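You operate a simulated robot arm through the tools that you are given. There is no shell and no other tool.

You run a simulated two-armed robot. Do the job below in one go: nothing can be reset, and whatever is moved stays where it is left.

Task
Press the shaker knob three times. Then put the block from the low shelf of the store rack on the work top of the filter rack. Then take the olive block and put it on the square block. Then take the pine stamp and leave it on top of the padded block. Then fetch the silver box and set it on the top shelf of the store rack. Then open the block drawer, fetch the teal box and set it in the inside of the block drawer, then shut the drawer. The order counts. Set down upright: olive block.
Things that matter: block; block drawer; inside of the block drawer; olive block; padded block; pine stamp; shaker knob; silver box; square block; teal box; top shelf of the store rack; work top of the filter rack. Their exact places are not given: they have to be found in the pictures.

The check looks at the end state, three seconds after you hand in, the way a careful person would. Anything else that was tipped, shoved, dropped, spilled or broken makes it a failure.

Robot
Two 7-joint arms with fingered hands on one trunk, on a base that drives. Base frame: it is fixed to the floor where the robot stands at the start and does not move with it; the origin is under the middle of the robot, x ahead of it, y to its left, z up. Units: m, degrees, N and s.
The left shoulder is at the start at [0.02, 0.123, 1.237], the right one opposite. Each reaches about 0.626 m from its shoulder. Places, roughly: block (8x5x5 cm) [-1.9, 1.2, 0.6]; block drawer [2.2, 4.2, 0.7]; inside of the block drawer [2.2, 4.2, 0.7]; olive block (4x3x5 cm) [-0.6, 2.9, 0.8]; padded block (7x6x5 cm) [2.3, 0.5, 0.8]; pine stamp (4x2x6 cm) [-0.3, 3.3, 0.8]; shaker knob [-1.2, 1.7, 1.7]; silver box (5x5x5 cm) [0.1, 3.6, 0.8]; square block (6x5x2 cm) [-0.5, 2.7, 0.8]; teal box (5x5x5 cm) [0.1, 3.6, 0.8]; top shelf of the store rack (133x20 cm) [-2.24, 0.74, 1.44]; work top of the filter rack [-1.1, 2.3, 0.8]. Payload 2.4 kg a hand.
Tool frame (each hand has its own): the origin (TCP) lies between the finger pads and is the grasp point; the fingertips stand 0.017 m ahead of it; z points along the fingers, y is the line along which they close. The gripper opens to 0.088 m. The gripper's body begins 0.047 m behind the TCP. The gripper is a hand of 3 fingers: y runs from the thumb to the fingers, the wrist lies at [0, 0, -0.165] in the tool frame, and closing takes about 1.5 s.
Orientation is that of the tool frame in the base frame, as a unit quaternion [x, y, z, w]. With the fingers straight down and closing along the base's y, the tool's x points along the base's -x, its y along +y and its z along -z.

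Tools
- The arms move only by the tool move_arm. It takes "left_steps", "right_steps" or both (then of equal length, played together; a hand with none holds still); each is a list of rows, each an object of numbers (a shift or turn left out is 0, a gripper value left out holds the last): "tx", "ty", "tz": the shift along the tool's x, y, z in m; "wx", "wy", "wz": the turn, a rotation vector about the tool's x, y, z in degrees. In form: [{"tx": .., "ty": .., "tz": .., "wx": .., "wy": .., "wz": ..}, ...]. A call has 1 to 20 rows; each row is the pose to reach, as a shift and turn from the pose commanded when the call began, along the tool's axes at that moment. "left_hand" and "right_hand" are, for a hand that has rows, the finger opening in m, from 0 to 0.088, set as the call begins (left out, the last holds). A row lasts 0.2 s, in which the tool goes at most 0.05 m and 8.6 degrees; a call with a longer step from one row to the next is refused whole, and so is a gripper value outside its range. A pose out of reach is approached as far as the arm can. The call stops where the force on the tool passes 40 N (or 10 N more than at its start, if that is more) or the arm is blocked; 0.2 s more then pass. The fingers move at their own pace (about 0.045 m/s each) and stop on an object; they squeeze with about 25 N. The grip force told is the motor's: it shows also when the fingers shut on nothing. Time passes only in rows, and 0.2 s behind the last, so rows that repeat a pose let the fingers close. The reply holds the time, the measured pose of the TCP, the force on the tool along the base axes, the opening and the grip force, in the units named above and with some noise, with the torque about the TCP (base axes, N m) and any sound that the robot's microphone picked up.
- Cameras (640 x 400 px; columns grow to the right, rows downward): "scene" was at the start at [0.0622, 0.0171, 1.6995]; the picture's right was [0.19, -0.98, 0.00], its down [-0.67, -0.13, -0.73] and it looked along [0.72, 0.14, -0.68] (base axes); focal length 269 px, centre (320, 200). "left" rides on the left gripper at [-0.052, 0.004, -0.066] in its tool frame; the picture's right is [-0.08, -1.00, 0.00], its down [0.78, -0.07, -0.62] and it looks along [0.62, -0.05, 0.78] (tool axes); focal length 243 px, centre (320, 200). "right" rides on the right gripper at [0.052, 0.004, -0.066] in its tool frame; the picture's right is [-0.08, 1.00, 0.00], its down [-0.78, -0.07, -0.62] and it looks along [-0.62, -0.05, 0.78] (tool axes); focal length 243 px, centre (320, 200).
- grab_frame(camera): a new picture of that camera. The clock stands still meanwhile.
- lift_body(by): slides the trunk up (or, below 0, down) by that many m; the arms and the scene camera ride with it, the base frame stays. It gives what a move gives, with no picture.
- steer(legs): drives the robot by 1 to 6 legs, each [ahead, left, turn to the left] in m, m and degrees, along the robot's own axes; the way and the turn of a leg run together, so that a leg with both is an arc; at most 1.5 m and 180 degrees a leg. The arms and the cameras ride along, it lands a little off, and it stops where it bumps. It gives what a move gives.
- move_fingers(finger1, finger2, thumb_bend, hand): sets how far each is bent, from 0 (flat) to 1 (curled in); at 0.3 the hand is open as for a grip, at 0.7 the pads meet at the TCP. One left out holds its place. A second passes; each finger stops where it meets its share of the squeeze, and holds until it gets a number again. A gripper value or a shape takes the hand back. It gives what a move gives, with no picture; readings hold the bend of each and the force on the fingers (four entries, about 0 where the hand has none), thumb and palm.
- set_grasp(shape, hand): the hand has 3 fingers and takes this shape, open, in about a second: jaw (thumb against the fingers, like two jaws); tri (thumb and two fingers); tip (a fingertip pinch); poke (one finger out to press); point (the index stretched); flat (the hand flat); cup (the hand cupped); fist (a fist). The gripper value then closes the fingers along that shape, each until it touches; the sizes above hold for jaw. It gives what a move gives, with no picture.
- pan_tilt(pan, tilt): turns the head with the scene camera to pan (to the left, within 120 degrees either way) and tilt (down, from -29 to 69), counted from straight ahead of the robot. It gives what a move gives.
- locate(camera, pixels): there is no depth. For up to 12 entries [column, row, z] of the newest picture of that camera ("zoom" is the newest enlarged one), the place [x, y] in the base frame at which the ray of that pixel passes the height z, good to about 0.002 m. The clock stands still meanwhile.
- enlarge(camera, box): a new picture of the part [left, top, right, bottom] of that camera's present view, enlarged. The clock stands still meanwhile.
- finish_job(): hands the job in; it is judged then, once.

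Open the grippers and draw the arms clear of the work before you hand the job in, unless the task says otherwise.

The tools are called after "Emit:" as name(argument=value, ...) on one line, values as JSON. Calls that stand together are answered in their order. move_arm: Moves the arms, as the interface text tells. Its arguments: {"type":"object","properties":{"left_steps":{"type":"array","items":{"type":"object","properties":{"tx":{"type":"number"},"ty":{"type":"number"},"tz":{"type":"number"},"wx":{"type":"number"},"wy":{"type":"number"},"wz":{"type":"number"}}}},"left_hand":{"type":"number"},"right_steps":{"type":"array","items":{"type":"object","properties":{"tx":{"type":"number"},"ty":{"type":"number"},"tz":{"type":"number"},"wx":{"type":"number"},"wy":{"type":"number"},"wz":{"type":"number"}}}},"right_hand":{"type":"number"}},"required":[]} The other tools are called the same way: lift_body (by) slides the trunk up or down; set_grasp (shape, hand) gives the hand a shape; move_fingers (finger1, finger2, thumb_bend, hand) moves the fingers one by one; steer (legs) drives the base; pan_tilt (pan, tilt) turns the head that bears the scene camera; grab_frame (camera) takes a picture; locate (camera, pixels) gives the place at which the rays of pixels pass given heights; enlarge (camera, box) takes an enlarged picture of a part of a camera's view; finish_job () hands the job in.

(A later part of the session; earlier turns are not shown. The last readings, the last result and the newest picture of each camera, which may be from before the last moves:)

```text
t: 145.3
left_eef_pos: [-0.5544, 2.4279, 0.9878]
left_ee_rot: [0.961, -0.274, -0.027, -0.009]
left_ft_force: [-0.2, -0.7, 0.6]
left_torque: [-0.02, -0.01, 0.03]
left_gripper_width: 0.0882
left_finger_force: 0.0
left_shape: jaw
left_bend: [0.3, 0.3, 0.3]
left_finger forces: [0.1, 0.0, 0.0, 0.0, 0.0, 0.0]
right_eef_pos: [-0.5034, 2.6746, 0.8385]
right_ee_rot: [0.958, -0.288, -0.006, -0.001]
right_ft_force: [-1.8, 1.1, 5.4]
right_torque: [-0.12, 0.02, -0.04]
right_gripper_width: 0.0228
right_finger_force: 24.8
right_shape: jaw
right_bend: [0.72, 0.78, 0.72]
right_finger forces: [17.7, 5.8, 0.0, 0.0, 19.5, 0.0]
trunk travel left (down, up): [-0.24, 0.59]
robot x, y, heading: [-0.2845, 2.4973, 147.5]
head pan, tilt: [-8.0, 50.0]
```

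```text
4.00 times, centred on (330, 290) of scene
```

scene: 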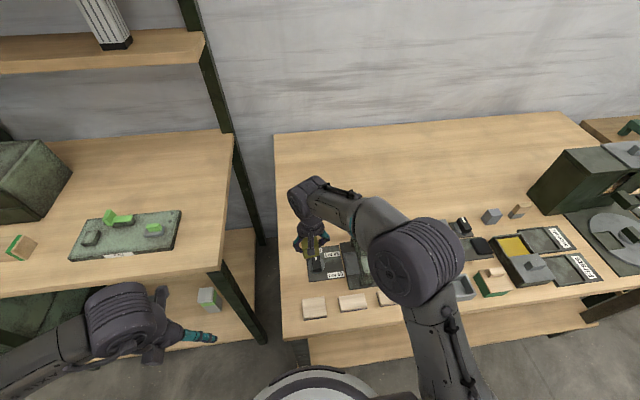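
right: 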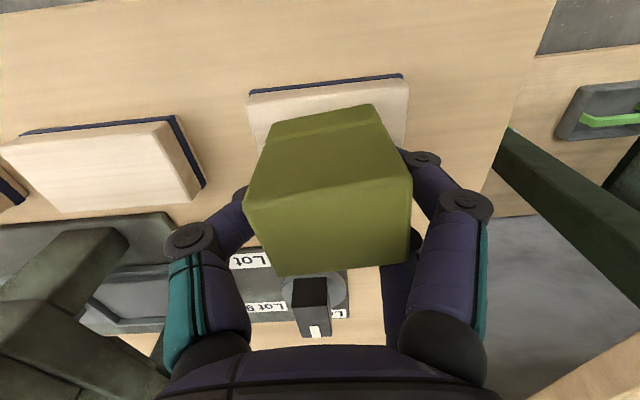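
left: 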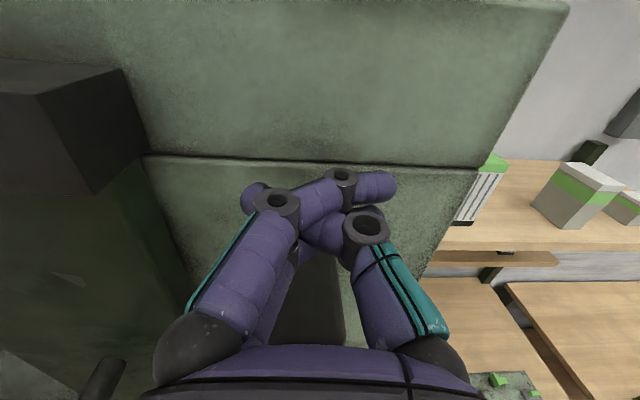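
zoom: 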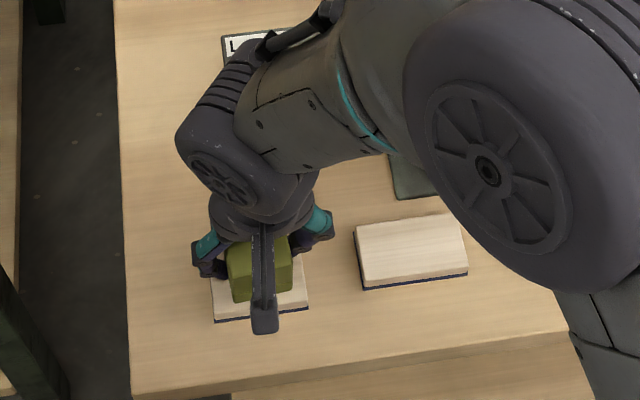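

I open only to 0.062 so the thumb stays clear of the neighbouring block.

Emit:
move_arm(right_hand=0.062, right_steps=[{"tz": 0}, {"tz": 0}, {"tz": 0}, {"tz": 0}, {"tz": 0}])

Emit:
grab_frame(camera="right")

```text
t: 146.5
left_eef_pos: [-0.5546, 2.4281, 0.9893]
left_ee_rot: [0.961, -0.274, -0.026, -0.009]
left_ft_force: [-0.3, 1.1, 0.4]
left_torque: [0.0, -0.03, 0.02]
left_gripper_width: 0.0877
left_finger_force: 0.1
left_shape: jaw
left_bend: [0.3, 0.3, 0.3]
left_finger forces: [0.0, 0.1, 0.0, 0.1, 0.1, 0.0]
right_eef_pos: [-0.5018, 2.6745, 0.838]
right_ee_rot: [0.958, -0.288, -0.005, 0.001]
right_ft_force: [0.4, 0.4, 0.2]
right_torque: [0.0, 0.03, 0.02]
right_gripper_width: 0.0616
right_finger_force: 0.0
right_shape: jaw
right_bend: [0.67, 0.67, 0.63]
right_finger forces: [0.0, 0.1, 0.0, 0.0, 0.1, 0.0]
trunk travel left (down, up): [-0.24, 0.59]
robot x, y, heading: [-0.2859, 2.4998, 147.6]
head pan, tilt: [-8.0, 50.0]
```

```text
taken
```

right: 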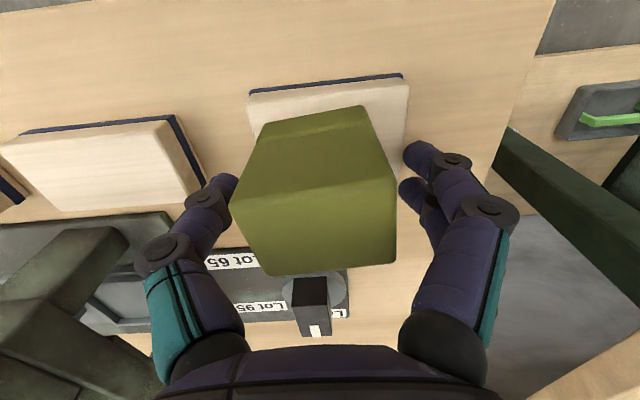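

The block stands on the square block. I raise the hand straight up.

Emit:
move_arm(right_steps=[{"tz": -0.015}, {"tz": -0.03}, {"tz": -0.06}, {"tz": -0.1}, {"tz": -0.14}])

Emit:
grab_frame(camera="right")

Emit:
enlarge(camera="scene", box=[270, 240, 390, 340])

```text
t: 147.7
left_eef_pos: [-0.5538, 2.4277, 0.9877]
left_ee_rot: [0.961, -0.274, -0.027, -0.008]
left_ft_force: [-0.3, -0.2, 0.7]
left_torque: [-0.03, 0.03, -0.01]
left_gripper_width: 0.0881
left_finger_force: 0.1
left_shape: jaw
left_bend: [0.3, 0.3, 0.3]
left_finger forces: [0.0, 0.1, 0.1, 0.1, 0.1, 0.0]
right_eef_pos: [-0.4994, 2.673, 0.9805]
right_ee_rot: [0.958, -0.288, -0.005, 0.001]
right_ft_force: [0.4, -0.8, -0.5]
right_torque: [0.0, 0.01, 0.01]
right_gripper_width: 0.0619
right_finger_force: 0.1
right_shape: jaw
right_bend: [0.67, 0.67, 0.63]
right_finger forces: [0.0, 0.0, 0.0, 0.0, 0.0, 0.0]
trunk travel left (down, up): [-0.24, 0.59]
robot x, y, heading: [-0.2821, 2.4972, 147.5]
head pan, tilt: [-8.0, 50.0]
```

```text
taken
```

right: 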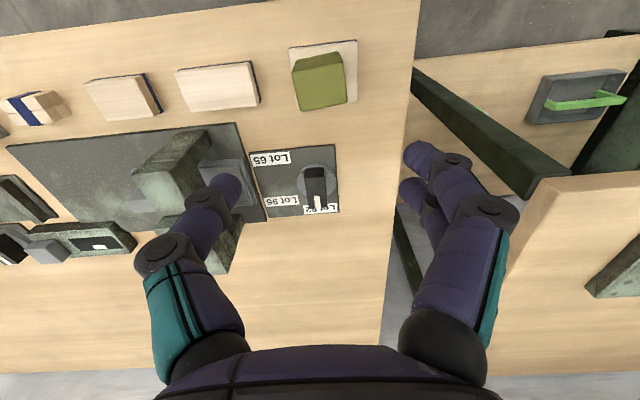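

```text
4.00 times, centred on (330, 290) of scene
```

zoom: 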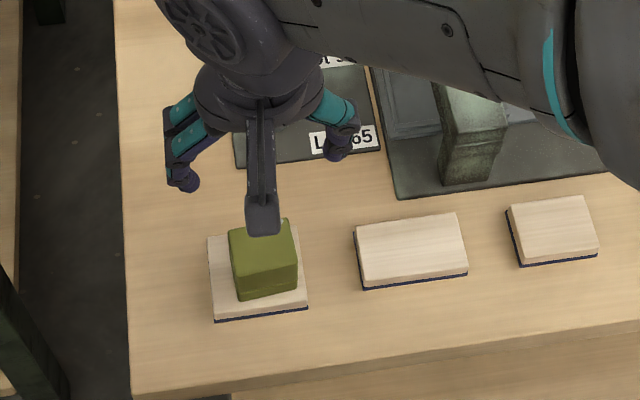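

The olive block stands on the square block. I zoom to verify it is upright and fully supported.

Emit:
enlarge(camera="right", box=[270, 20, 380, 130])

Emit:
pan_tilt(pan=-40, tilt=45)

Emit:
grab_frame(camera="scene")

```text
3.64 times, centred on (325, 75) of right
```

zoom: 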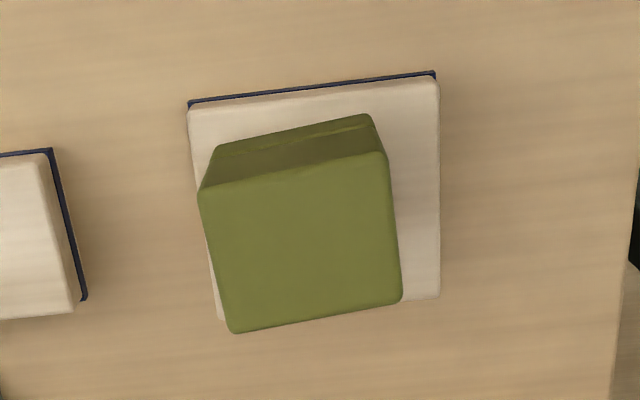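

```text
t: 148.6
left_eef_pos: [-0.5543, 2.4284, 0.9887]
left_ee_rot: [0.961, -0.274, -0.027, -0.009]
left_ft_force: [-0.7, 0.6, 0.8]
left_torque: [0.02, 0.03, 0.01]
left_gripper_width: 0.0881
left_finger_force: 0.2
left_shape: jaw
left_bend: [0.3, 0.3, 0.3]
left_finger forces: [0.0, 0.1, 0.0, 0.1, 0.1, 0.0]
right_eef_pos: [-0.4994, 2.6736, 0.9803]
right_ee_rot: [0.958, -0.288, -0.006, 0.0]
right_ft_force: [-0.2, 0.3, -1.1]
right_torque: [-0.03, 0.04, -0.04]
right_gripper_width: 0.0618
right_finger_force: 0.1
right_shape: jaw
right_bend: [0.67, 0.67, 0.63]
right_finger forces: [0.1, 0.0, 0.0, 0.1, 0.0, 0.0]
trunk travel left (down, up): [-0.24, 0.59]
robot x, y, heading: [-0.2805, 2.5005, 147.6]
head pan, tilt: [-40.0, 45.0]
```

```text
taken
```

scene: 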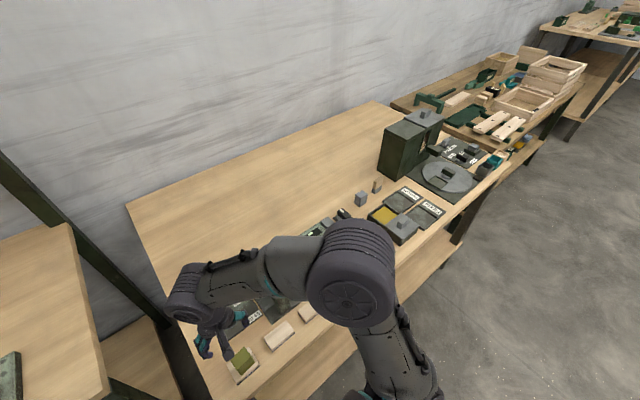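

The olive block is upright and supported. Next the pine stamp at scene (377,187): I raise, back off slightly and slide right about 0.57 m to face it.

Emit:
lift_body(by=0.1)

Emit:
steer(legs=[[-0.1, 0, 0], [0, -0.57, 0]])

Emit:
pan_tilt(pan=-5, tilt=45)

Emit:
grab_frame(camera="scene")

Emit:
grab_frame(camera="right")

```text
t: 150.0
left_eef_pos: [-0.5536, 2.4279, 1.089]
left_ee_rot: [0.962, -0.273, -0.027, -0.008]
left_ft_force: [-1.1, -0.3, -1.0]
left_torque: [0.01, 0.02, 0.02]
left_gripper_width: 0.088
left_finger_force: 0.1
left_shape: jaw
left_bend: [0.3, 0.3, 0.3]
left_finger forces: [0.1, 0.0, 0.1, 0.1, 0.0, 0.1]
right_eef_pos: [-0.5006, 2.6745, 1.0802]
right_ee_rot: [0.958, -0.288, -0.006, 0.001]
right_ft_force: [0.0, -0.7, 0.4]
right_torque: [0.04, -0.02, 0.01]
right_gripper_width: 0.0616
right_finger_force: 0.0
right_shape: jaw
right_bend: [0.67, 0.67, 0.63]
right_finger forces: [0.0, 0.1, 0.0, 0.0, 0.0, 0.1]
trunk travel left (down, up): [-0.34, 0.49]
robot x, y, heading: [-0.2832, 2.4991, 147.6]
head pan, tilt: [-40.0, 45.0]
```

```text
t: 154.0
left_eef_pos: [-0.1578, 2.8631, 1.0882]
left_ee_rot: [0.962, -0.27, -0.026, -0.008]
left_ft_force: [0.3, 0.9, 0.3]
left_torque: [0.01, -0.02, -0.02]
left_gripper_width: 0.0882
left_finger_force: 0.1
left_shape: jaw
left_bend: [0.3, 0.3, 0.3]
left_finger forces: [0.0, 0.1, 0.1, 0.0, 0.0, 0.1]
right_eef_pos: [-0.1075, 3.1097, 1.0802]
right_ee_rot: [0.959, -0.284, -0.005, 0.001]
right_ft_force: [0.0, -0.8, 0.5]
right_torque: [0.02, 0.0, 0.01]
right_gripper_width: 0.0617
right_finger_force: 0.1
right_shape: jaw
right_bend: [0.67, 0.67, 0.63]
right_finger forces: [0.0, 0.1, 0.1, 0.0, 0.1, 0.1]
trunk travel left (down, up): [-0.34, 0.49]
robot x, y, heading: [0.1127, 2.9361, 148.1]
head pan, tilt: [-40.0, 45.0]
```

```text
t: 155.0
left_eef_pos: [-0.1591, 2.8629, 1.089]
left_ee_rot: [0.962, -0.271, -0.027, -0.009]
left_ft_force: [-0.1, -0.4, -0.5]
left_torque: [0.02, 0.0, -0.01]
left_gripper_width: 0.0879
left_finger_force: 0.1
left_shape: jaw
left_bend: [0.3, 0.3, 0.3]
left_finger forces: [0.1, 0.0, 0.1, 0.1, 0.1, 0.2]
right_eef_pos: [-0.108, 3.1084, 1.08]
right_ee_rot: [0.959, -0.285, -0.006, 0.0]
right_ft_force: [1.1, -0.5, 0.3]
right_torque: [0.03, 0.03, 0.01]
right_gripper_width: 0.0617
right_finger_force: 0.0
right_shape: jaw
right_bend: [0.67, 0.67, 0.63]
right_finger forces: [0.0, 0.0, 0.1, 0.1, 0.0, 0.0]
trunk travel left (down, up): [-0.34, 0.49]
robot x, y, heading: [0.1146, 2.9321, 147.9]
head pan, tilt: [-5.0, 45.0]
```

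```text
taken
```

scene: 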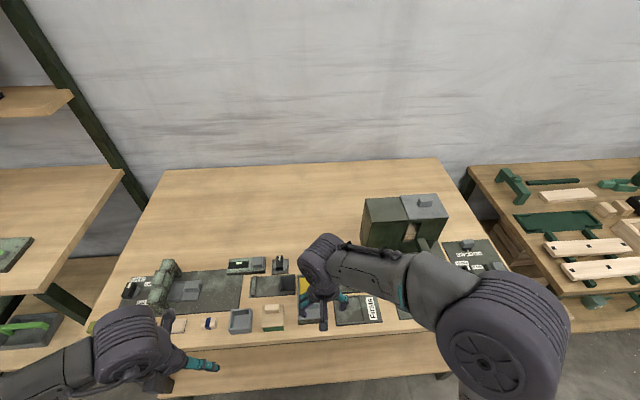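

```text
taken
```

right: 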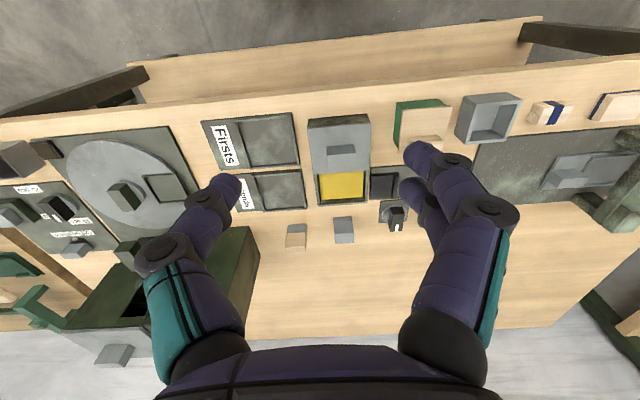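

The pine stamp (wood with grey base) is at right-camera (296,235). I enlarge and locate it.

Emit:
enlarge(camera="right", box=[240, 190, 400, 280])

Emit:
locate(camera="right", pixels=[[287, 225, 0.79], [305, 224, 0.79], [287, 247, 0.85], [306, 246, 0.85], [334, 217, 0.79], [354, 216, 0.79], [262, 240, 0.79]])

```text
4.00 times, centred on (320, 235) of right
```

zoom: 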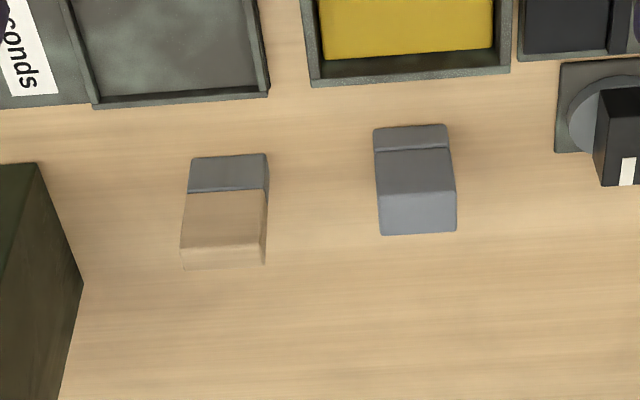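

```text
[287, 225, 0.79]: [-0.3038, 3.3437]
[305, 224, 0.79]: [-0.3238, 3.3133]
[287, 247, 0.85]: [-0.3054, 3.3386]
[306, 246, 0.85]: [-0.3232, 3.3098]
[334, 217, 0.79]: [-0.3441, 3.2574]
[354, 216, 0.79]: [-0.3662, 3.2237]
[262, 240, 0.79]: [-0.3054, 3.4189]
```

The stamp's front face is at f≈2.066, g≈2.6255, 4 cm wide and 2 cm deep, so I will close front-to-back. I check the dark box's left base edge for clearance, then yaw the hand 90° with a 0.052 opening.

Emit:
locate(camera="right", pixels=[[249.5, 225.75, 0.79], [260.5, 256.25, 0.79], [287.5, 224.25, 0.79], [306.75, 223.25, 0.79], [285.75, 246.25, 0.85], [306, 245.75, 0.85], [286, 252.25, 0.85], [306, 250.75, 0.85], [264, 214, 0.79], [307, 209, 0.8]])

Emit:
move_arm(right_hand=0.054, right_steps=[{"wz": 8.2}, {"wz": 16.4}, {"wz": 24.6}, {"wz": 32.8}, {"wz": 41}, {"wz": 49.2}, {"wz": 57.4}, {"wz": 65.6}, {"wz": 73.8}, {"wz": 82}, {"wz": 90}, {"wz": 90}])

```text
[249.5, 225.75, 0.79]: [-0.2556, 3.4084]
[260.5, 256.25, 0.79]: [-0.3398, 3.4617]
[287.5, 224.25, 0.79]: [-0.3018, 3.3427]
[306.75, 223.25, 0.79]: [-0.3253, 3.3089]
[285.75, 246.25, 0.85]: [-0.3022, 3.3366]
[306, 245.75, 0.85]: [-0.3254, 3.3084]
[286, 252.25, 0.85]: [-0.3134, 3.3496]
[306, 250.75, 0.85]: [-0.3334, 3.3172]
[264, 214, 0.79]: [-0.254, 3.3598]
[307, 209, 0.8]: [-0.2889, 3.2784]
```

```text
t: 157.6
left_eef_pos: [-0.1586, 2.8645, 1.0887]
left_ee_rot: [0.962, -0.27, -0.027, -0.008]
left_ft_force: [0.6, 0.2, 0.2]
left_torque: [0.01, 0.0, -0.01]
left_gripper_width: 0.0881
left_finger_force: 0.0
left_shape: jaw
left_bend: [0.3, 0.3, 0.3]
left_finger forces: [0.1, 0.0, 0.0, 0.1, 0.1, 0.0]
right_eef_pos: [-0.1073, 3.1094, 1.0806]
right_ee_rot: [-0.476, 0.88, 0.004, -0.004]
right_ft_force: [-0.2, 0.7, 0.5]
right_torque: [0.01, 0.01, -0.01]
right_gripper_width: 0.0545
right_finger_force: 0.1
right_shape: jaw
right_bend: [0.71, 0.71, 0.69]
right_finger forces: [0.1, 0.1, 0.1, 0.0, 0.0, 0.0]
trunk travel left (down, up): [-0.34, 0.49]
robot x, y, heading: [0.111, 2.9306, 148.1]
head pan, tilt: [-5.0, 45.0]
```

The dark box's left face is at g≈2.726, 10 cm right of the stamp: enough room. I drive 0.115 m ahead, 0.02 m left and lower the trunk by 0.12 m.

Emit:
steer(legs=[[0.112, 0.02, 0]])

Emit:
lift_body(by=-0.12)

Emit:
grab_frame(camera="right")

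Emit:
grab_frame(camera="scene")

```text
t: 159.0
left_eef_pos: [-0.2511, 2.9041, 1.0877]
left_ee_rot: [0.96, -0.277, -0.026, -0.009]
left_ft_force: [-0.3, 0.0, 0.9]
left_torque: [0.01, 0.0, 0.01]
left_gripper_width: 0.0883
left_finger_force: 0.0
left_shape: jaw
left_bend: [0.3, 0.3, 0.3]
left_finger forces: [0.1, 0.1, 0.1, 0.0, 0.0, 0.0]
right_eef_pos: [-0.1961, 3.1482, 1.0794]
right_ee_rot: [-0.471, 0.882, 0.004, -0.003]
right_ft_force: [0.2, 0.1, 0.5]
right_torque: [-0.02, -0.02, 0.01]
right_gripper_width: 0.0541
right_finger_force: 0.0
right_shape: jaw
right_bend: [0.71, 0.71, 0.69]
right_finger forces: [0.0, 0.1, 0.0, 0.0, 0.0, 0.0]
trunk travel left (down, up): [-0.34, 0.49]
robot x, y, heading: [0.0236, 2.9706, 147.3]
head pan, tilt: [-5.0, 45.0]
stopped in leg 1: the robot was blocked; the commanded pose is now the measured one
```

```text
t: 160.5
left_eef_pos: [-0.2531, 2.9034, 0.9682]
left_ee_rot: [0.96, -0.277, -0.027, -0.009]
left_ft_force: [-0.2, -0.2, 0.8]
left_torque: [-0.02, 0.02, -0.02]
left_gripper_width: 0.0877
left_finger_force: 0.1
left_shape: jaw
left_bend: [0.3, 0.3, 0.3]
left_finger forces: [0.0, 0.0, 0.0, 0.0, 0.1, 0.1]
right_eef_pos: [-0.197, 3.1479, 0.9595]
right_ee_rot: [-0.47, 0.883, 0.003, -0.003]
right_ft_force: [-0.6, 0.3, 0.6]
right_torque: [0.02, -0.03, 0.02]
right_gripper_width: 0.0545
right_finger_force: 0.1
right_shape: jaw
right_bend: [0.71, 0.71, 0.69]
right_finger forces: [0.0, 0.0, 0.1, 0.0, 0.0, 0.0]
trunk travel left (down, up): [-0.22, 0.61]
robot x, y, heading: [0.02, 2.973, 147.2]
head pan, tilt: [-5.0, 45.0]
```

```text
taken
```

right: 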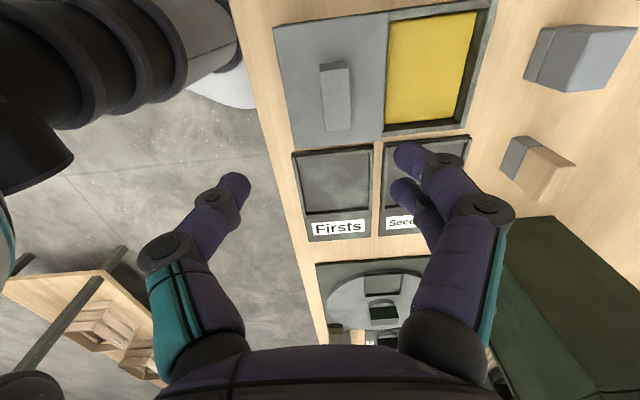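

```text
taken
```

scene: 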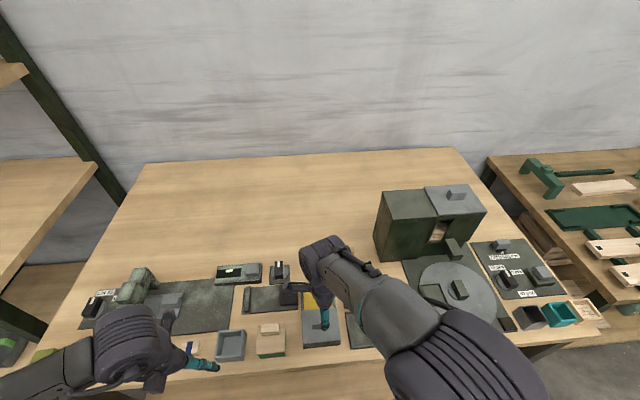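

The base was blocked at f≈1.594, touching the table's front. I back off 1.5 cm and check that the olive block at the left still stands.

Emit:
steer(legs=[[-0.012, 0, 0]])

Emit:
pan_tilt(pan=30, tilt=45)

Emit:
grab_frame(camera="scene")

Emit:
enlarge(camera="scene", box=[200, 200, 420, 340])

```text
t: 161.2
left_eef_pos: [-0.2428, 2.8978, 0.9686]
left_ee_rot: [0.96, -0.278, -0.027, -0.009]
left_ft_force: [-0.7, -0.1, -0.2]
left_torque: [-0.02, 0.03, -0.02]
left_gripper_width: 0.0881
left_finger_force: 0.1
left_shape: jaw
left_bend: [0.3, 0.3, 0.3]
left_finger forces: [0.1, 0.0, 0.0, 0.0, 0.0, 0.0]
right_eef_pos: [-0.1878, 3.1416, 0.9602]
right_ee_rot: [-0.47, 0.883, 0.003, -0.004]
right_ft_force: [0.2, 0.4, 0.1]
right_torque: [-0.01, 0.01, -0.01]
right_gripper_width: 0.0543
right_finger_force: 0.0
right_shape: jaw
right_bend: [0.71, 0.71, 0.69]
right_finger forces: [0.0, 0.0, 0.1, 0.0, 0.0, 0.0]
trunk travel left (down, up): [-0.22, 0.61]
robot x, y, heading: [0.0311, 2.9625, 147.1]
head pan, tilt: [-5.0, 45.0]
```

```text
t: 162.2
left_eef_pos: [-0.2423, 2.8977, 0.968]
left_ee_rot: [0.96, -0.277, -0.026, -0.009]
left_ft_force: [0.3, -0.3, -1.4]
left_torque: [-0.01, 0.02, -0.01]
left_gripper_width: 0.0879
left_finger_force: 0.1
left_shape: jaw
left_bend: [0.3, 0.3, 0.3]
left_finger forces: [0.0, 0.0, 0.1, 0.0, 0.0, 0.1]
right_eef_pos: [-0.1854, 3.1427, 0.9586]
right_ee_rot: [-0.47, 0.883, 0.002, -0.004]
right_ft_force: [0.1, 0.5, -0.9]
right_torque: [0.0, -0.02, -0.01]
right_gripper_width: 0.0544
right_finger_force: 0.0
right_shape: jaw
right_bend: [0.71, 0.71, 0.69]
right_finger forces: [0.0, 0.0, 0.1, 0.0, 0.0, 0.0]
trunk travel left (down, up): [-0.22, 0.61]
robot x, y, heading: [0.0287, 2.9633, 147.3]
head pan, tilt: [30.0, 45.0]
```

```text
taken
```

scene: 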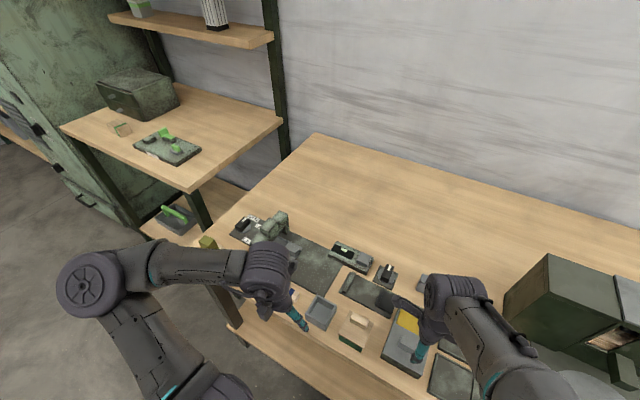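

```text
2.86 times, centred on (310, 270) of scene
```

zoom: 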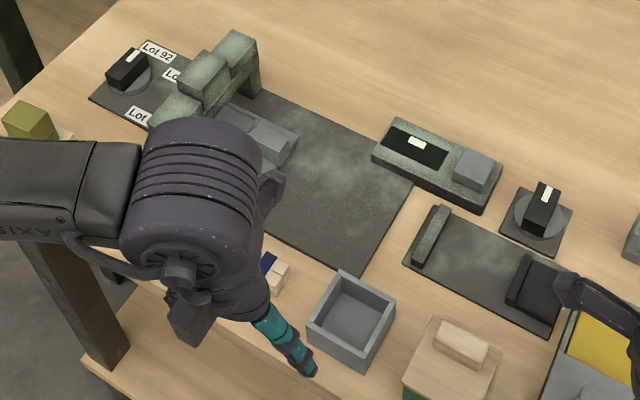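

The olive block still stands. I tilt the right hand 9° for reach and move it over the pine stamp at about (-0.322,3.3315).

Emit:
move_arm(right_steps=[{"wx": -5}, {"wx": -9}, {"wx": -9}])

Emit:
move_arm(right_steps=[{"tx": -0.015, "ty": 0.0384, "tz": 0.0132}, {"tx": -0.03, "ty": 0.0768, "tz": 0.0263}, {"tx": -0.045, "ty": 0.1152, "tz": 0.0395}, {"tx": -0.06, "ty": 0.1537, "tz": 0.0527}, {"tx": -0.072, "ty": 0.1873, "tz": 0.0641}, {"tx": -0.0803, "ty": 0.2101, "tz": 0.0738}, {"tx": -0.0803, "ty": 0.2101, "tz": 0.0738}])

Emit:
grab_frame(camera="right")

```text
t: 163.1
left_eef_pos: [-0.2431, 2.8974, 0.967]
left_ee_rot: [0.961, -0.277, -0.027, -0.009]
left_ft_force: [0.2, 0.0, 0.0]
left_torque: [-0.03, 0.01, 0.03]
left_gripper_width: 0.0879
left_finger_force: 0.1
left_shape: jaw
left_bend: [0.3, 0.3, 0.3]
left_finger forces: [0.1, 0.1, 0.0, 0.0, 0.0, 0.0]
right_eef_pos: [-0.1866, 3.1434, 0.9602]
right_ee_rot: [-0.469, 0.879, 0.074, -0.041]
right_ft_force: [0.8, 0.0, 0.6]
right_torque: [0.01, 0.02, -0.02]
right_gripper_width: 0.0543
right_finger_force: 0.0
right_shape: jaw
right_bend: [0.71, 0.71, 0.69]
right_finger forces: [0.0, 0.0, 0.0, 0.1, 0.0, 0.1]
trunk travel left (down, up): [-0.22, 0.61]
robot x, y, heading: [0.0269, 2.9608, 147.1]
head pan, tilt: [30.0, 45.0]
```

```text
t: 164.7
left_eef_pos: [-0.2425, 2.8983, 0.9687]
left_ee_rot: [0.96, -0.277, -0.026, -0.008]
left_ft_force: [0.0, -0.4, -1.0]
left_torque: [0.01, 0.01, 0.03]
left_gripper_width: 0.088
left_finger_force: 0.1
left_shape: jaw
left_bend: [0.3, 0.3, 0.3]
left_finger forces: [0.0, 0.0, 0.1, 0.0, 0.0, 0.0]
right_eef_pos: [-0.3237, 3.3318, 0.9219]
right_ee_rot: [-0.468, 0.88, 0.071, -0.04]
right_ft_force: [-0.4, -0.1, 0.0]
right_torque: [0.02, -0.01, 0.0]
right_gripper_width: 0.0544
right_finger_force: 0.0
right_shape: jaw
right_bend: [0.71, 0.71, 0.69]
right_finger forces: [0.0, 0.0, 0.1, 0.0, 0.0, 0.0]
trunk travel left (down, up): [-0.22, 0.61]
robot x, y, heading: [0.0265, 2.9659, 147.2]
head pan, tilt: [30.0, 45.0]
```

```text
taken
```

right: 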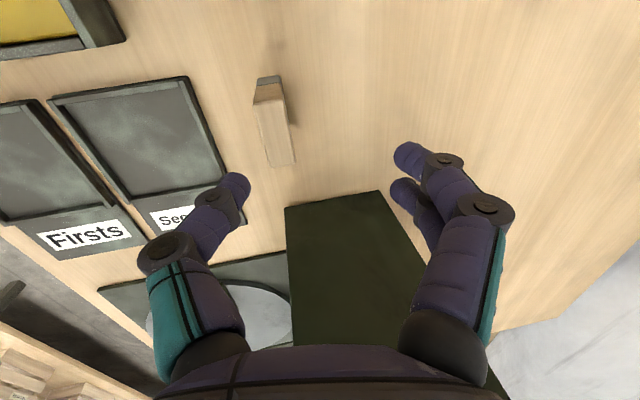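

The stamp shows at (275,125) in the right camera. I locate its top face corners at z=0.85 before descending.

Emit:
enlarge(camera="right", box=[220, 60, 340, 190])

Emit:
locate(camera="right", pixels=[[255, 102, 0.85], [285, 98, 0.85], [297, 163, 0.85], [268, 168, 0.85], [256, 78, 0.79], [281, 76, 0.79], [222, 170, 0.8], [190, 78, 0.8]])

```text
3.08 times, centred on (280, 125) of right
```

zoom: 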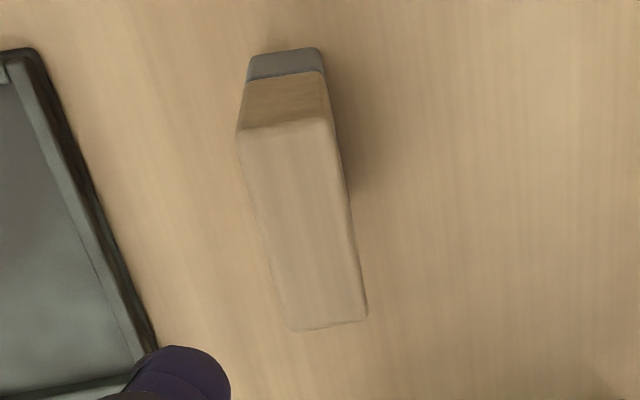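

```text
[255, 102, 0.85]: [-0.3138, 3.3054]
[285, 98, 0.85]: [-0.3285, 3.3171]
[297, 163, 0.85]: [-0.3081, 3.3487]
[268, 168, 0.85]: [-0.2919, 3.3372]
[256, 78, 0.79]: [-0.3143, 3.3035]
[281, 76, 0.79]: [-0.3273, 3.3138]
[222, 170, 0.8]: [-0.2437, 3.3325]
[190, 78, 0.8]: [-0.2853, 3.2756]
```

The close view puts the stamp's centre at (-0.311,3.327), 13 mm nearer than the hand. I shift and descend to TCP z≈0.826.

Emit:
move_arm(right_steps=[{"tx": -0.0034, "ty": -0.0133, "tz": -0.0021}, {"tx": -0.0034, "ty": -0.018, "tz": 0.0275}, {"tx": -0.0034, "ty": -0.0227, "tz": 0.0572}, {"tx": -0.0034, "ty": -0.0242, "tz": 0.067}, {"tx": -0.0034, "ty": -0.0242, "tz": 0.067}])

Emit:
grab_frame(camera="right")

```text
t: 165.8
left_eef_pos: [-0.2434, 2.8978, 0.9675]
left_ee_rot: [0.96, -0.278, -0.027, -0.009]
left_ft_force: [0.8, -0.1, 0.6]
left_torque: [0.01, 0.0, -0.03]
left_gripper_width: 0.088
left_finger_force: 0.0
left_shape: jaw
left_bend: [0.3, 0.3, 0.3]
left_finger forces: [0.0, 0.1, 0.0, 0.0, 0.0, 0.0]
right_eef_pos: [-0.3107, 3.3283, 0.8502]
right_ee_rot: [-0.469, 0.879, 0.072, -0.04]
right_ft_force: [0.0, 0.5, 0.0]
right_torque: [0.0, -0.03, -0.01]
right_gripper_width: 0.0541
right_finger_force: 0.1
right_shape: jaw
right_bend: [0.71, 0.71, 0.69]
right_finger forces: [0.0, 0.0, 0.0, 0.0, 0.0, 0.0]
trunk travel left (down, up): [-0.22, 0.61]
robot x, y, heading: [0.0283, 2.9629, 147.6]
head pan, tilt: [30.0, 45.0]
```

```text
taken
```

right: 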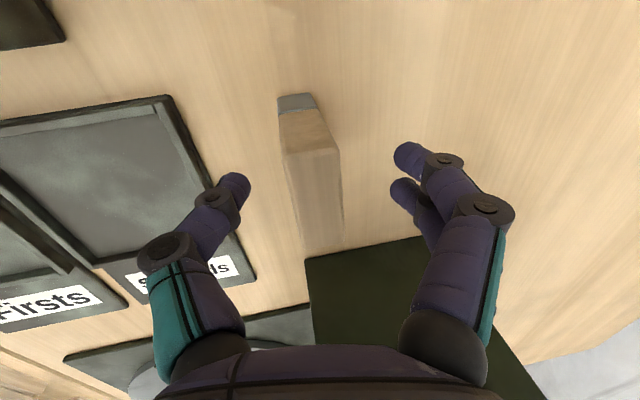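

The stamp stands between thumb and fingers. I descend the last 24 mm.

Emit:
move_arm(right_steps=[{"ty": -0.0013, "tz": 0.008}, {"ty": -0.0026, "tz": 0.016}, {"ty": -0.0037, "tz": 0.0237}, {"ty": -0.0037, "tz": 0.0237}])

Emit:
grab_frame(camera="right")

```text
t: 166.8
left_eef_pos: [-0.2424, 2.8979, 0.9689]
left_ee_rot: [0.961, -0.277, -0.026, -0.009]
left_ft_force: [0.7, -0.2, 0.0]
left_torque: [-0.04, 0.01, -0.04]
left_gripper_width: 0.0879
left_finger_force: 0.0
left_shape: jaw
left_bend: [0.3, 0.3, 0.3]
left_finger forces: [0.0, 0.0, 0.0, 0.0, 0.1, 0.0]
right_eef_pos: [-0.3116, 3.327, 0.8271]
right_ee_rot: [-0.468, 0.88, 0.072, -0.04]
right_ft_force: [0.0, 0.0, -1.0]
right_torque: [-0.02, 0.03, -0.02]
right_gripper_width: 0.0543
right_finger_force: 0.0
right_shape: jaw
right_bend: [0.71, 0.71, 0.69]
right_finger forces: [0.0, 0.1, 0.0, 0.1, 0.1, 0.1]
trunk travel left (down, up): [-0.22, 0.61]
robot x, y, heading: [0.0317, 2.9632, 147.1]
head pan, tilt: [30.0, 45.0]
```

```text
taken
```

right: 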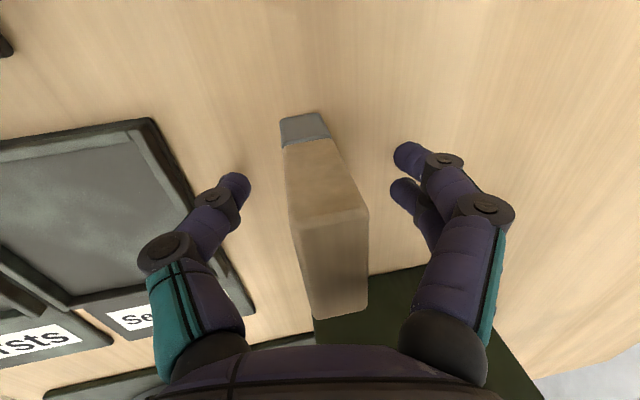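

No contact and the stamp is centred between the fingers. I close the hand.

Emit:
move_arm(right_hand=0.0, right_steps=[{"tz": 0}, {"tz": 0}, {"tz": 0}, {"tz": 0}, {"tz": 0}, {"tz": 0}, {"tz": 0}])

Emit:
grab_frame(camera="right")

```text
t: 168.4
left_eef_pos: [-0.2426, 2.8968, 0.9686]
left_ee_rot: [0.96, -0.277, -0.026, -0.009]
left_ft_force: [0.5, 0.9, -0.4]
left_torque: [0.01, -0.03, 0.0]
left_gripper_width: 0.0884
left_finger_force: 0.0
left_shape: jaw
left_bend: [0.3, 0.3, 0.3]
left_finger forces: [0.1, 0.1, 0.1, 0.0, 0.0, 0.0]
right_eef_pos: [-0.3118, 3.3269, 0.8282]
right_ee_rot: [-0.468, 0.88, 0.072, -0.042]
right_ft_force: [-0.5, -0.4, 1.4]
right_torque: [-0.02, -0.02, -0.01]
right_gripper_width: 0.0105
right_finger_force: 25.4
right_shape: jaw
right_bend: [0.72, 0.72, 0.7]
right_finger forces: [11.3, 11.2, 0.0, 0.1, 22.4, 0.0]
trunk travel left (down, up): [-0.22, 0.61]
robot x, y, heading: [0.0328, 2.964, 146.9]
head pan, tilt: [30.0, 45.0]
```

```text
taken
```

right: 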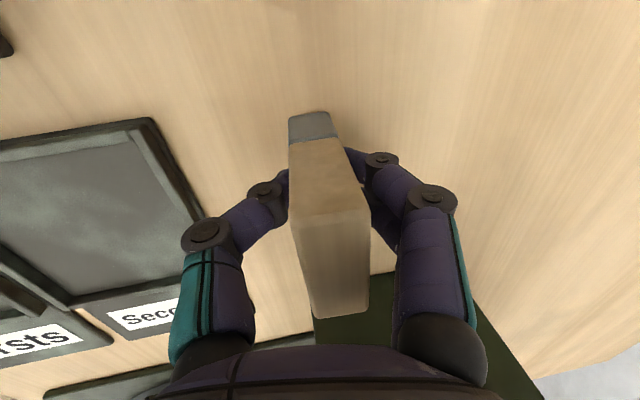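

Gripped evenly (11/11/22 N). I lift 9 cm and check the hold.

Emit:
move_arm(right_steps=[{"ty": 0.003, "tz": -0.02}, {"ty": 0.0063, "tz": -0.04}, {"ty": 0.0094, "tz": -0.06}, {"ty": 0.0141, "tz": -0.09}, {"ty": 0.0141, "tz": -0.09}])

Emit:
grab_frame(camera="right")

```text
t: 169.7
left_eef_pos: [-0.2431, 2.8976, 0.9675]
left_ee_rot: [0.96, -0.278, -0.027, -0.008]
left_ft_force: [0.1, 0.4, -0.1]
left_torque: [-0.01, 0.0, -0.04]
left_gripper_width: 0.088
left_finger_force: 0.0
left_shape: jaw
left_bend: [0.3, 0.3, 0.3]
left_finger forces: [0.0, 0.0, 0.0, 0.0, 0.0, 0.0]
right_eef_pos: [-0.3085, 3.3261, 0.9176]
right_ee_rot: [-0.468, 0.88, 0.072, -0.04]
right_ft_force: [0.7, 1.1, -0.4]
right_torque: [-0.03, 0.0, -0.01]
right_gripper_width: 0.0105
right_finger_force: 25.0
right_shape: jaw
right_bend: [0.72, 0.72, 0.7]
right_finger forces: [11.3, 11.2, 0.0, 0.1, 22.5, 0.1]
trunk travel left (down, up): [-0.22, 0.61]
robot x, y, heading: [0.0301, 2.9617, 147.1]
head pan, tilt: [30.0, 45.0]
```

```text
taken
```

right: 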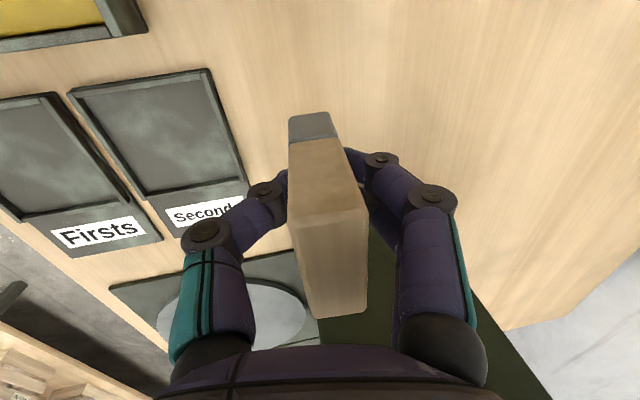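

The stamp is held without slip. I pull the hand back, set it vertical, raise the trunk and back away from the table.

Emit:
move_arm(right_steps=[{"ty": -0.044, "tz": -0.012}, {"ty": -0.088, "tz": -0.024}, {"ty": -0.132, "tz": -0.036}, {"ty": -0.172, "tz": -0.045}, {"ty": -0.172, "tz": -0.045, "wx": 5}, {"ty": -0.172, "tz": -0.045, "wx": 9}])

Emit:
lift_body(by=0.15)

Emit:
steer(legs=[[-0.5, 0, 0]])

Emit:
pan_tilt(pan=-110, tilt=25)

Emit:
grab_frame(camera="scene")

```text
t: 171.1
left_eef_pos: [-0.2425, 2.8977, 0.9684]
left_ee_rot: [0.96, -0.278, -0.026, -0.009]
left_ft_force: [0.2, -0.9, 0.4]
left_torque: [0.0, 0.0, 0.0]
left_gripper_width: 0.0878
left_finger_force: 0.0
left_shape: jaw
left_bend: [0.3, 0.3, 0.3]
left_finger forces: [0.0, 0.0, 0.1, 0.1, 0.0, 0.0]
right_eef_pos: [-0.164, 3.2278, 0.9322]
right_ee_rot: [-0.471, 0.882, 0.003, -0.004]
right_ft_force: [0.1, 0.1, -0.5]
right_torque: [0.02, 0.01, 0.01]
right_gripper_width: 0.0104
right_finger_force: 25.2
right_shape: jaw
right_bend: [0.72, 0.72, 0.7]
right_finger forces: [11.3, 11.2, 0.0, 0.0, 22.6, 0.0]
trunk travel left (down, up): [-0.22, 0.61]
robot x, y, heading: [0.0318, 2.9612, 147.3]
head pan, tilt: [30.0, 45.0]
```

```text
t: 172.8
left_eef_pos: [-0.2435, 2.898, 1.1181]
left_ee_rot: [0.96, -0.277, -0.026, -0.008]
left_ft_force: [0.4, 0.1, -0.3]
left_torque: [0.0, -0.01, 0.01]
left_gripper_width: 0.0878
left_finger_force: 0.1
left_shape: jaw
left_bend: [0.3, 0.3, 0.3]
left_finger forces: [0.0, 0.0, 0.0, 0.0, 0.0, 0.1]
right_eef_pos: [-0.1637, 3.2267, 1.0837]
right_ee_rot: [-0.47, 0.883, 0.003, -0.003]
right_ft_force: [0.0, -0.1, -1.5]
right_torque: [0.01, 0.03, -0.01]
right_gripper_width: 0.0107
right_finger_force: 24.5
right_shape: jaw
right_bend: [0.72, 0.72, 0.7]
right_finger forces: [11.4, 11.2, 0.1, 0.0, 22.5, 0.0]
trunk travel left (down, up): [-0.37, 0.46]
robot x, y, heading: [0.0288, 2.964, 147.1]
head pan, tilt: [30.0, 45.0]
```

```text
t: 175.8
left_eef_pos: [0.1829, 2.6233, 1.1179]
left_ee_rot: [0.961, -0.274, -0.027, -0.009]
left_ft_force: [0.5, -0.7, 0.5]
left_torque: [-0.02, -0.01, 0.01]
left_gripper_width: 0.0879
left_finger_force: 0.1
left_shape: jaw
left_bend: [0.3, 0.3, 0.3]
left_finger forces: [0.0, 0.0, 0.0, 0.0, 0.0, 0.1]
right_eef_pos: [0.2582, 2.9544, 1.0831]
right_ee_rot: [-0.473, 0.881, 0.003, -0.003]
right_ft_force: [-0.4, 0.4, -1.3]
right_torque: [0.04, 0.04, 0.05]
right_gripper_width: 0.0106
right_finger_force: 24.5
right_shape: jaw
right_bend: [0.72, 0.72, 0.7]
right_finger forces: [11.3, 11.2, 0.0, 0.0, 22.5, 0.1]
trunk travel left (down, up): [-0.37, 0.46]
robot x, y, heading: [0.4548, 2.6944, 147.6]
head pan, tilt: [30.0, 45.0]
```

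```text
t: 178.0
left_eef_pos: [0.1808, 2.6243, 1.1181]
left_ee_rot: [0.961, -0.275, -0.026, -0.009]
left_ft_force: [-0.1, -0.7, -0.4]
left_torque: [0.0, 0.0, 0.01]
left_gripper_width: 0.088
left_finger_force: 0.0
left_shape: jaw
left_bend: [0.3, 0.3, 0.3]
left_finger forces: [0.1, 0.0, 0.0, 0.1, 0.1, 0.0]
right_eef_pos: [0.2587, 2.9542, 1.0837]
right_ee_rot: [-0.473, 0.881, 0.004, -0.004]
right_ft_force: [0.9, -0.6, -0.5]
right_torque: [-0.01, -0.01, -0.01]
right_gripper_width: 0.0105
right_finger_force: 24.9
right_shape: jaw
right_bend: [0.72, 0.72, 0.7]
right_finger forces: [11.4, 11.2, 0.1, 0.1, 22.5, 0.0]
trunk travel left (down, up): [-0.37, 0.46]
robot x, y, heading: [0.4509, 2.695, 147.3]
head pan, tilt: [-110.0, 25.0]
```

```text
taken
```

scene: 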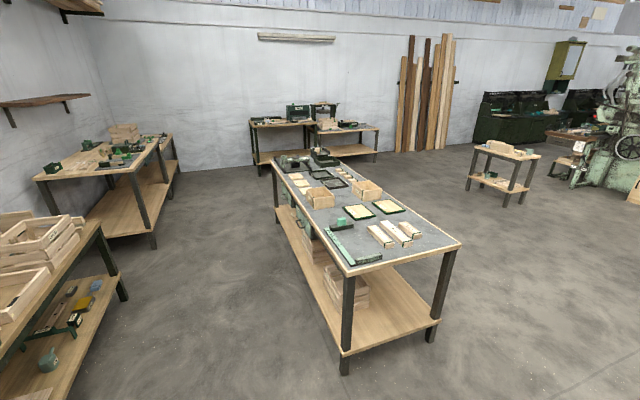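

This view shows the mid table (with the block drawer under its left side near (300,215)). I note its corner positions, then turn the robot right toward the padded block's table.

Emit:
locate(camera="scene", pixels=[[344, 374, 0.0], [431, 341, 0.0], [460, 243, 0.8], [345, 275, 0.8], [272, 160, 0.8], [280, 222, 0.2], [300, 215, 0.7], [490, 205, 0.0], [152, 248, 0.0]])

Emit:
steer(legs=[[0, 0, -150]])

Emit:
pan_tilt(pan=-20, tilt=28)

Emit:
grab_frame(camera="scene")

```text
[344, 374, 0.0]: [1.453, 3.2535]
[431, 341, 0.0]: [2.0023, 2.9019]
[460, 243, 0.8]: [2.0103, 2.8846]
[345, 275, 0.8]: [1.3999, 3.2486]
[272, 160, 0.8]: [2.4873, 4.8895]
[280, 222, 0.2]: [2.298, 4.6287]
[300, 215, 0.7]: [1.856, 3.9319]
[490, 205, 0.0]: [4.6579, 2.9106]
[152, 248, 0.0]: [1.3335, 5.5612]
```

```text
t: 184.5
left_eef_pos: [0.6526, 2.8909, 1.1186]
left_ee_rot: [0.009, 1.0, -0.001, 0.028]
left_ft_force: [0.5, 0.3, 0.8]
left_torque: [0.01, 0.02, -0.01]
left_gripper_width: 0.0879
left_finger_force: 0.1
left_shape: jaw
left_bend: [0.3, 0.3, 0.3]
left_finger forces: [0.0, 0.0, 0.1, 0.0, 0.0, 0.1]
right_eef_pos: [0.7549, 2.5677, 1.0837]
right_ee_rot: [0.723, 0.691, 0.004, 0.002]
right_ft_force: [0.6, 0.4, -0.5]
right_torque: [0.0, -0.01, 0.02]
right_gripper_width: 0.0105
right_finger_force: 24.9
right_shape: jaw
right_bend: [0.72, 0.72, 0.7]
right_finger forces: [11.2, 11.0, 0.0, 0.0, 22.2, 0.1]
trunk travel left (down, up): [-0.37, 0.46]
robot x, y, heading: [0.4525, 2.6891, -1.5]
head pan, tilt: [-110.0, 25.0]
```

```text
t: 186.2
left_eef_pos: [0.6511, 2.8911, 1.1177]
left_ee_rot: [0.007, 1.0, -0.001, 0.027]
left_ft_force: [0.3, -0.2, 0.3]
left_torque: [-0.01, 0.01, -0.04]
left_gripper_width: 0.0879
left_finger_force: 0.1
left_shape: jaw
left_bend: [0.3, 0.3, 0.3]
left_finger forces: [0.0, 0.0, 0.0, 0.0, 0.1, 0.1]
right_eef_pos: [0.7543, 2.5677, 1.0843]
right_ee_rot: [0.723, 0.691, 0.003, 0.002]
right_ft_force: [-0.6, -0.1, -0.3]
right_torque: [0.0, 0.01, -0.01]
right_gripper_width: 0.0105
right_finger_force: 25.0
right_shape: jaw
right_bend: [0.72, 0.72, 0.7]
right_finger forces: [11.2, 11.1, 0.1, 0.0, 22.2, 0.0]
trunk travel left (down, up): [-0.37, 0.46]
robot x, y, heading: [0.4571, 2.6903, -1.4]
head pan, tilt: [-20.0, 28.0]
```

```text
taken
```

scene: 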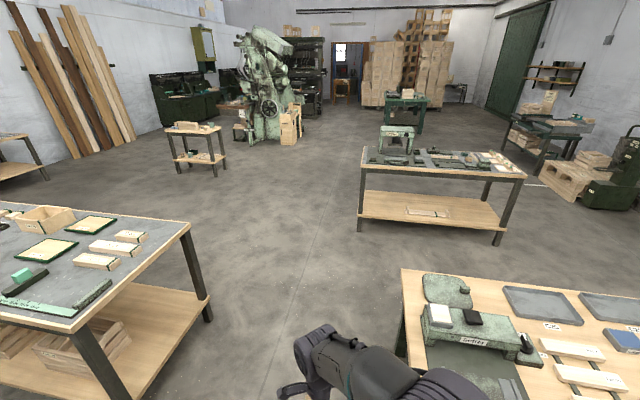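

The next table (360-525,145-245) should hold the padded block. I locate its corners and the near table's edge to plan a path between them.

Emit:
locate(camera="scene", pixels=[[360, 232, 0.0], [497, 246, 0.0], [362, 170, 0.8], [526, 179, 0.8], [402, 271, 0.8], [208, 322, 0.0], [189, 226, 0.8], [480, 158, 0.8], [500, 165, 0.8], [398, 355, 0.0], [125, 398, 0.0]])

Emit:
enlarge(camera="scene", box=[350, 115, 540, 255])

```text
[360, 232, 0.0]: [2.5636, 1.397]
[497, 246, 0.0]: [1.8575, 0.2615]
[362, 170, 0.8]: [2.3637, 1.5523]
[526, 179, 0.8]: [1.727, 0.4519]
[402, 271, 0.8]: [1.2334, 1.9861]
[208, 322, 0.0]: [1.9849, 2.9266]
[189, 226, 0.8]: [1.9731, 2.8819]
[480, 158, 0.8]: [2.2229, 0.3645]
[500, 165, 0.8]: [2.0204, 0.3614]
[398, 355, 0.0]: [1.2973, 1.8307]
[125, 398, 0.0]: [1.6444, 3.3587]
```

```text
2.86 times, centred on (445, 185) of scene
```

zoom: 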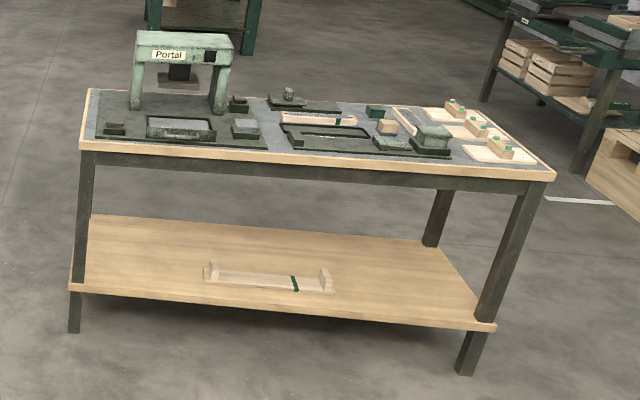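

I plan to pass between the near table's corner (≈(1.30,1.83)) and the drawer table's corner (≈(1.99,2.93)). First leg: turn 13° right and drive 1.2 m to about (1.64,2.38).

Emit:
steer(legs=[[0, 0, -13.3], [1.2, 0, 0], [0, 0, -58]])

Emit:
pan_tilt(pan=10, tilt=30)

Emit:
grab_frame(camera="scene")

```text
t: 195.6
left_eef_pos: [1.8622, 2.2698, 1.118]
left_ee_rot: [0.586, 0.81, -0.018, 0.022]
left_ft_force: [-0.4, -0.4, 0.4]
left_torque: [0.02, 0.01, -0.01]
left_gripper_width: 0.0879
left_finger_force: 0.1
left_shape: jaw
left_bend: [0.3, 0.3, 0.3]
left_finger forces: [0.0, 0.0, 0.1, 0.1, 0.1, 0.0]
right_eef_pos: [1.5913, 2.0673, 1.0841]
right_ee_rot: [0.99, 0.143, 0.003, 0.004]
right_ft_force: [-0.2, 0.0, -0.2]
right_torque: [0.01, -0.01, -0.02]
right_gripper_width: 0.0105
right_finger_force: 25.1
right_shape: jaw
right_bend: [0.72, 0.72, 0.7]
right_finger forces: [11.1, 11.0, 0.1, 0.0, 22.1, 0.0]
trunk travel left (down, up): [-0.37, 0.46]
robot x, y, heading: [1.6118, 2.3935, -72.8]
head pan, tilt: [-20.0, 28.0]
```

```text
t: 196.6
left_eef_pos: [1.8632, 2.2712, 1.1187]
left_ee_rot: [0.586, 0.81, -0.017, 0.023]
left_ft_force: [0.3, 0.4, -0.3]
left_torque: [0.02, -0.01, -0.02]
left_gripper_width: 0.0879
left_finger_force: 0.1
left_shape: jaw
left_bend: [0.3, 0.3, 0.3]
left_finger forces: [0.1, 0.1, 0.0, 0.1, 0.0, 0.1]
right_eef_pos: [1.5916, 2.0675, 1.0843]
right_ee_rot: [0.99, 0.143, 0.001, 0.005]
right_ft_force: [-0.3, 0.1, -0.2]
right_torque: [0.01, -0.02, 0.0]
right_gripper_width: 0.0104
right_finger_force: 25.2
right_shape: jaw
right_bend: [0.72, 0.72, 0.7]
right_finger forces: [11.1, 11.0, 0.0, 0.0, 22.1, 0.1]
trunk travel left (down, up): [-0.37, 0.46]
robot x, y, heading: [1.6092, 2.3953, -72.1]
head pan, tilt: [10.0, 30.0]
```

```text
taken
```

scene: 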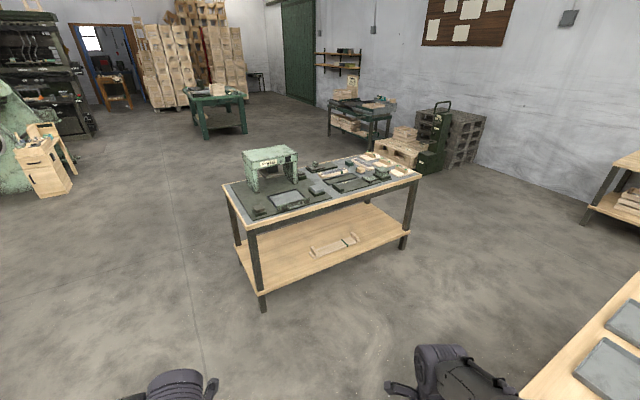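

The padded table stands in the middle (223-421,150-235). I locate its legs and corners.

Emit:
locate(camera="scene", pixels=[[263, 310, 0.0], [403, 248, 0.0], [237, 244, 0.0], [247, 230, 0.75], [421, 177, 0.75], [223, 186, 0.75], [356, 152, 0.75], [372, 183, 0.75], [520, 395, 0.75], [640, 275, 0.75]])

Emit:
enlarge(camera="scene", box=[290, 140, 430, 220])

```text
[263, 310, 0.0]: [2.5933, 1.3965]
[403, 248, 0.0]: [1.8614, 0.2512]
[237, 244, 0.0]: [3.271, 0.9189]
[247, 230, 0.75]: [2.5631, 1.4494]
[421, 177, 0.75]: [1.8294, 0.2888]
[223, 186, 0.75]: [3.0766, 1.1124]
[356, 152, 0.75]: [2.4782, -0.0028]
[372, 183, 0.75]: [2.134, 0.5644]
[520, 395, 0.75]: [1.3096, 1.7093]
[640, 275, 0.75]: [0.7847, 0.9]
```

```text
4.57 times, centred on (360, 180) of scene
```

zoom: 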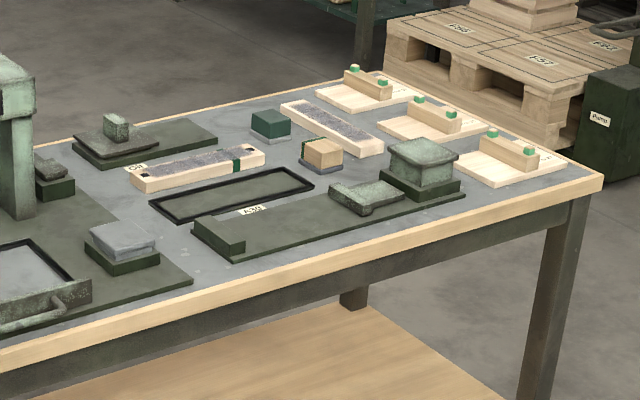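

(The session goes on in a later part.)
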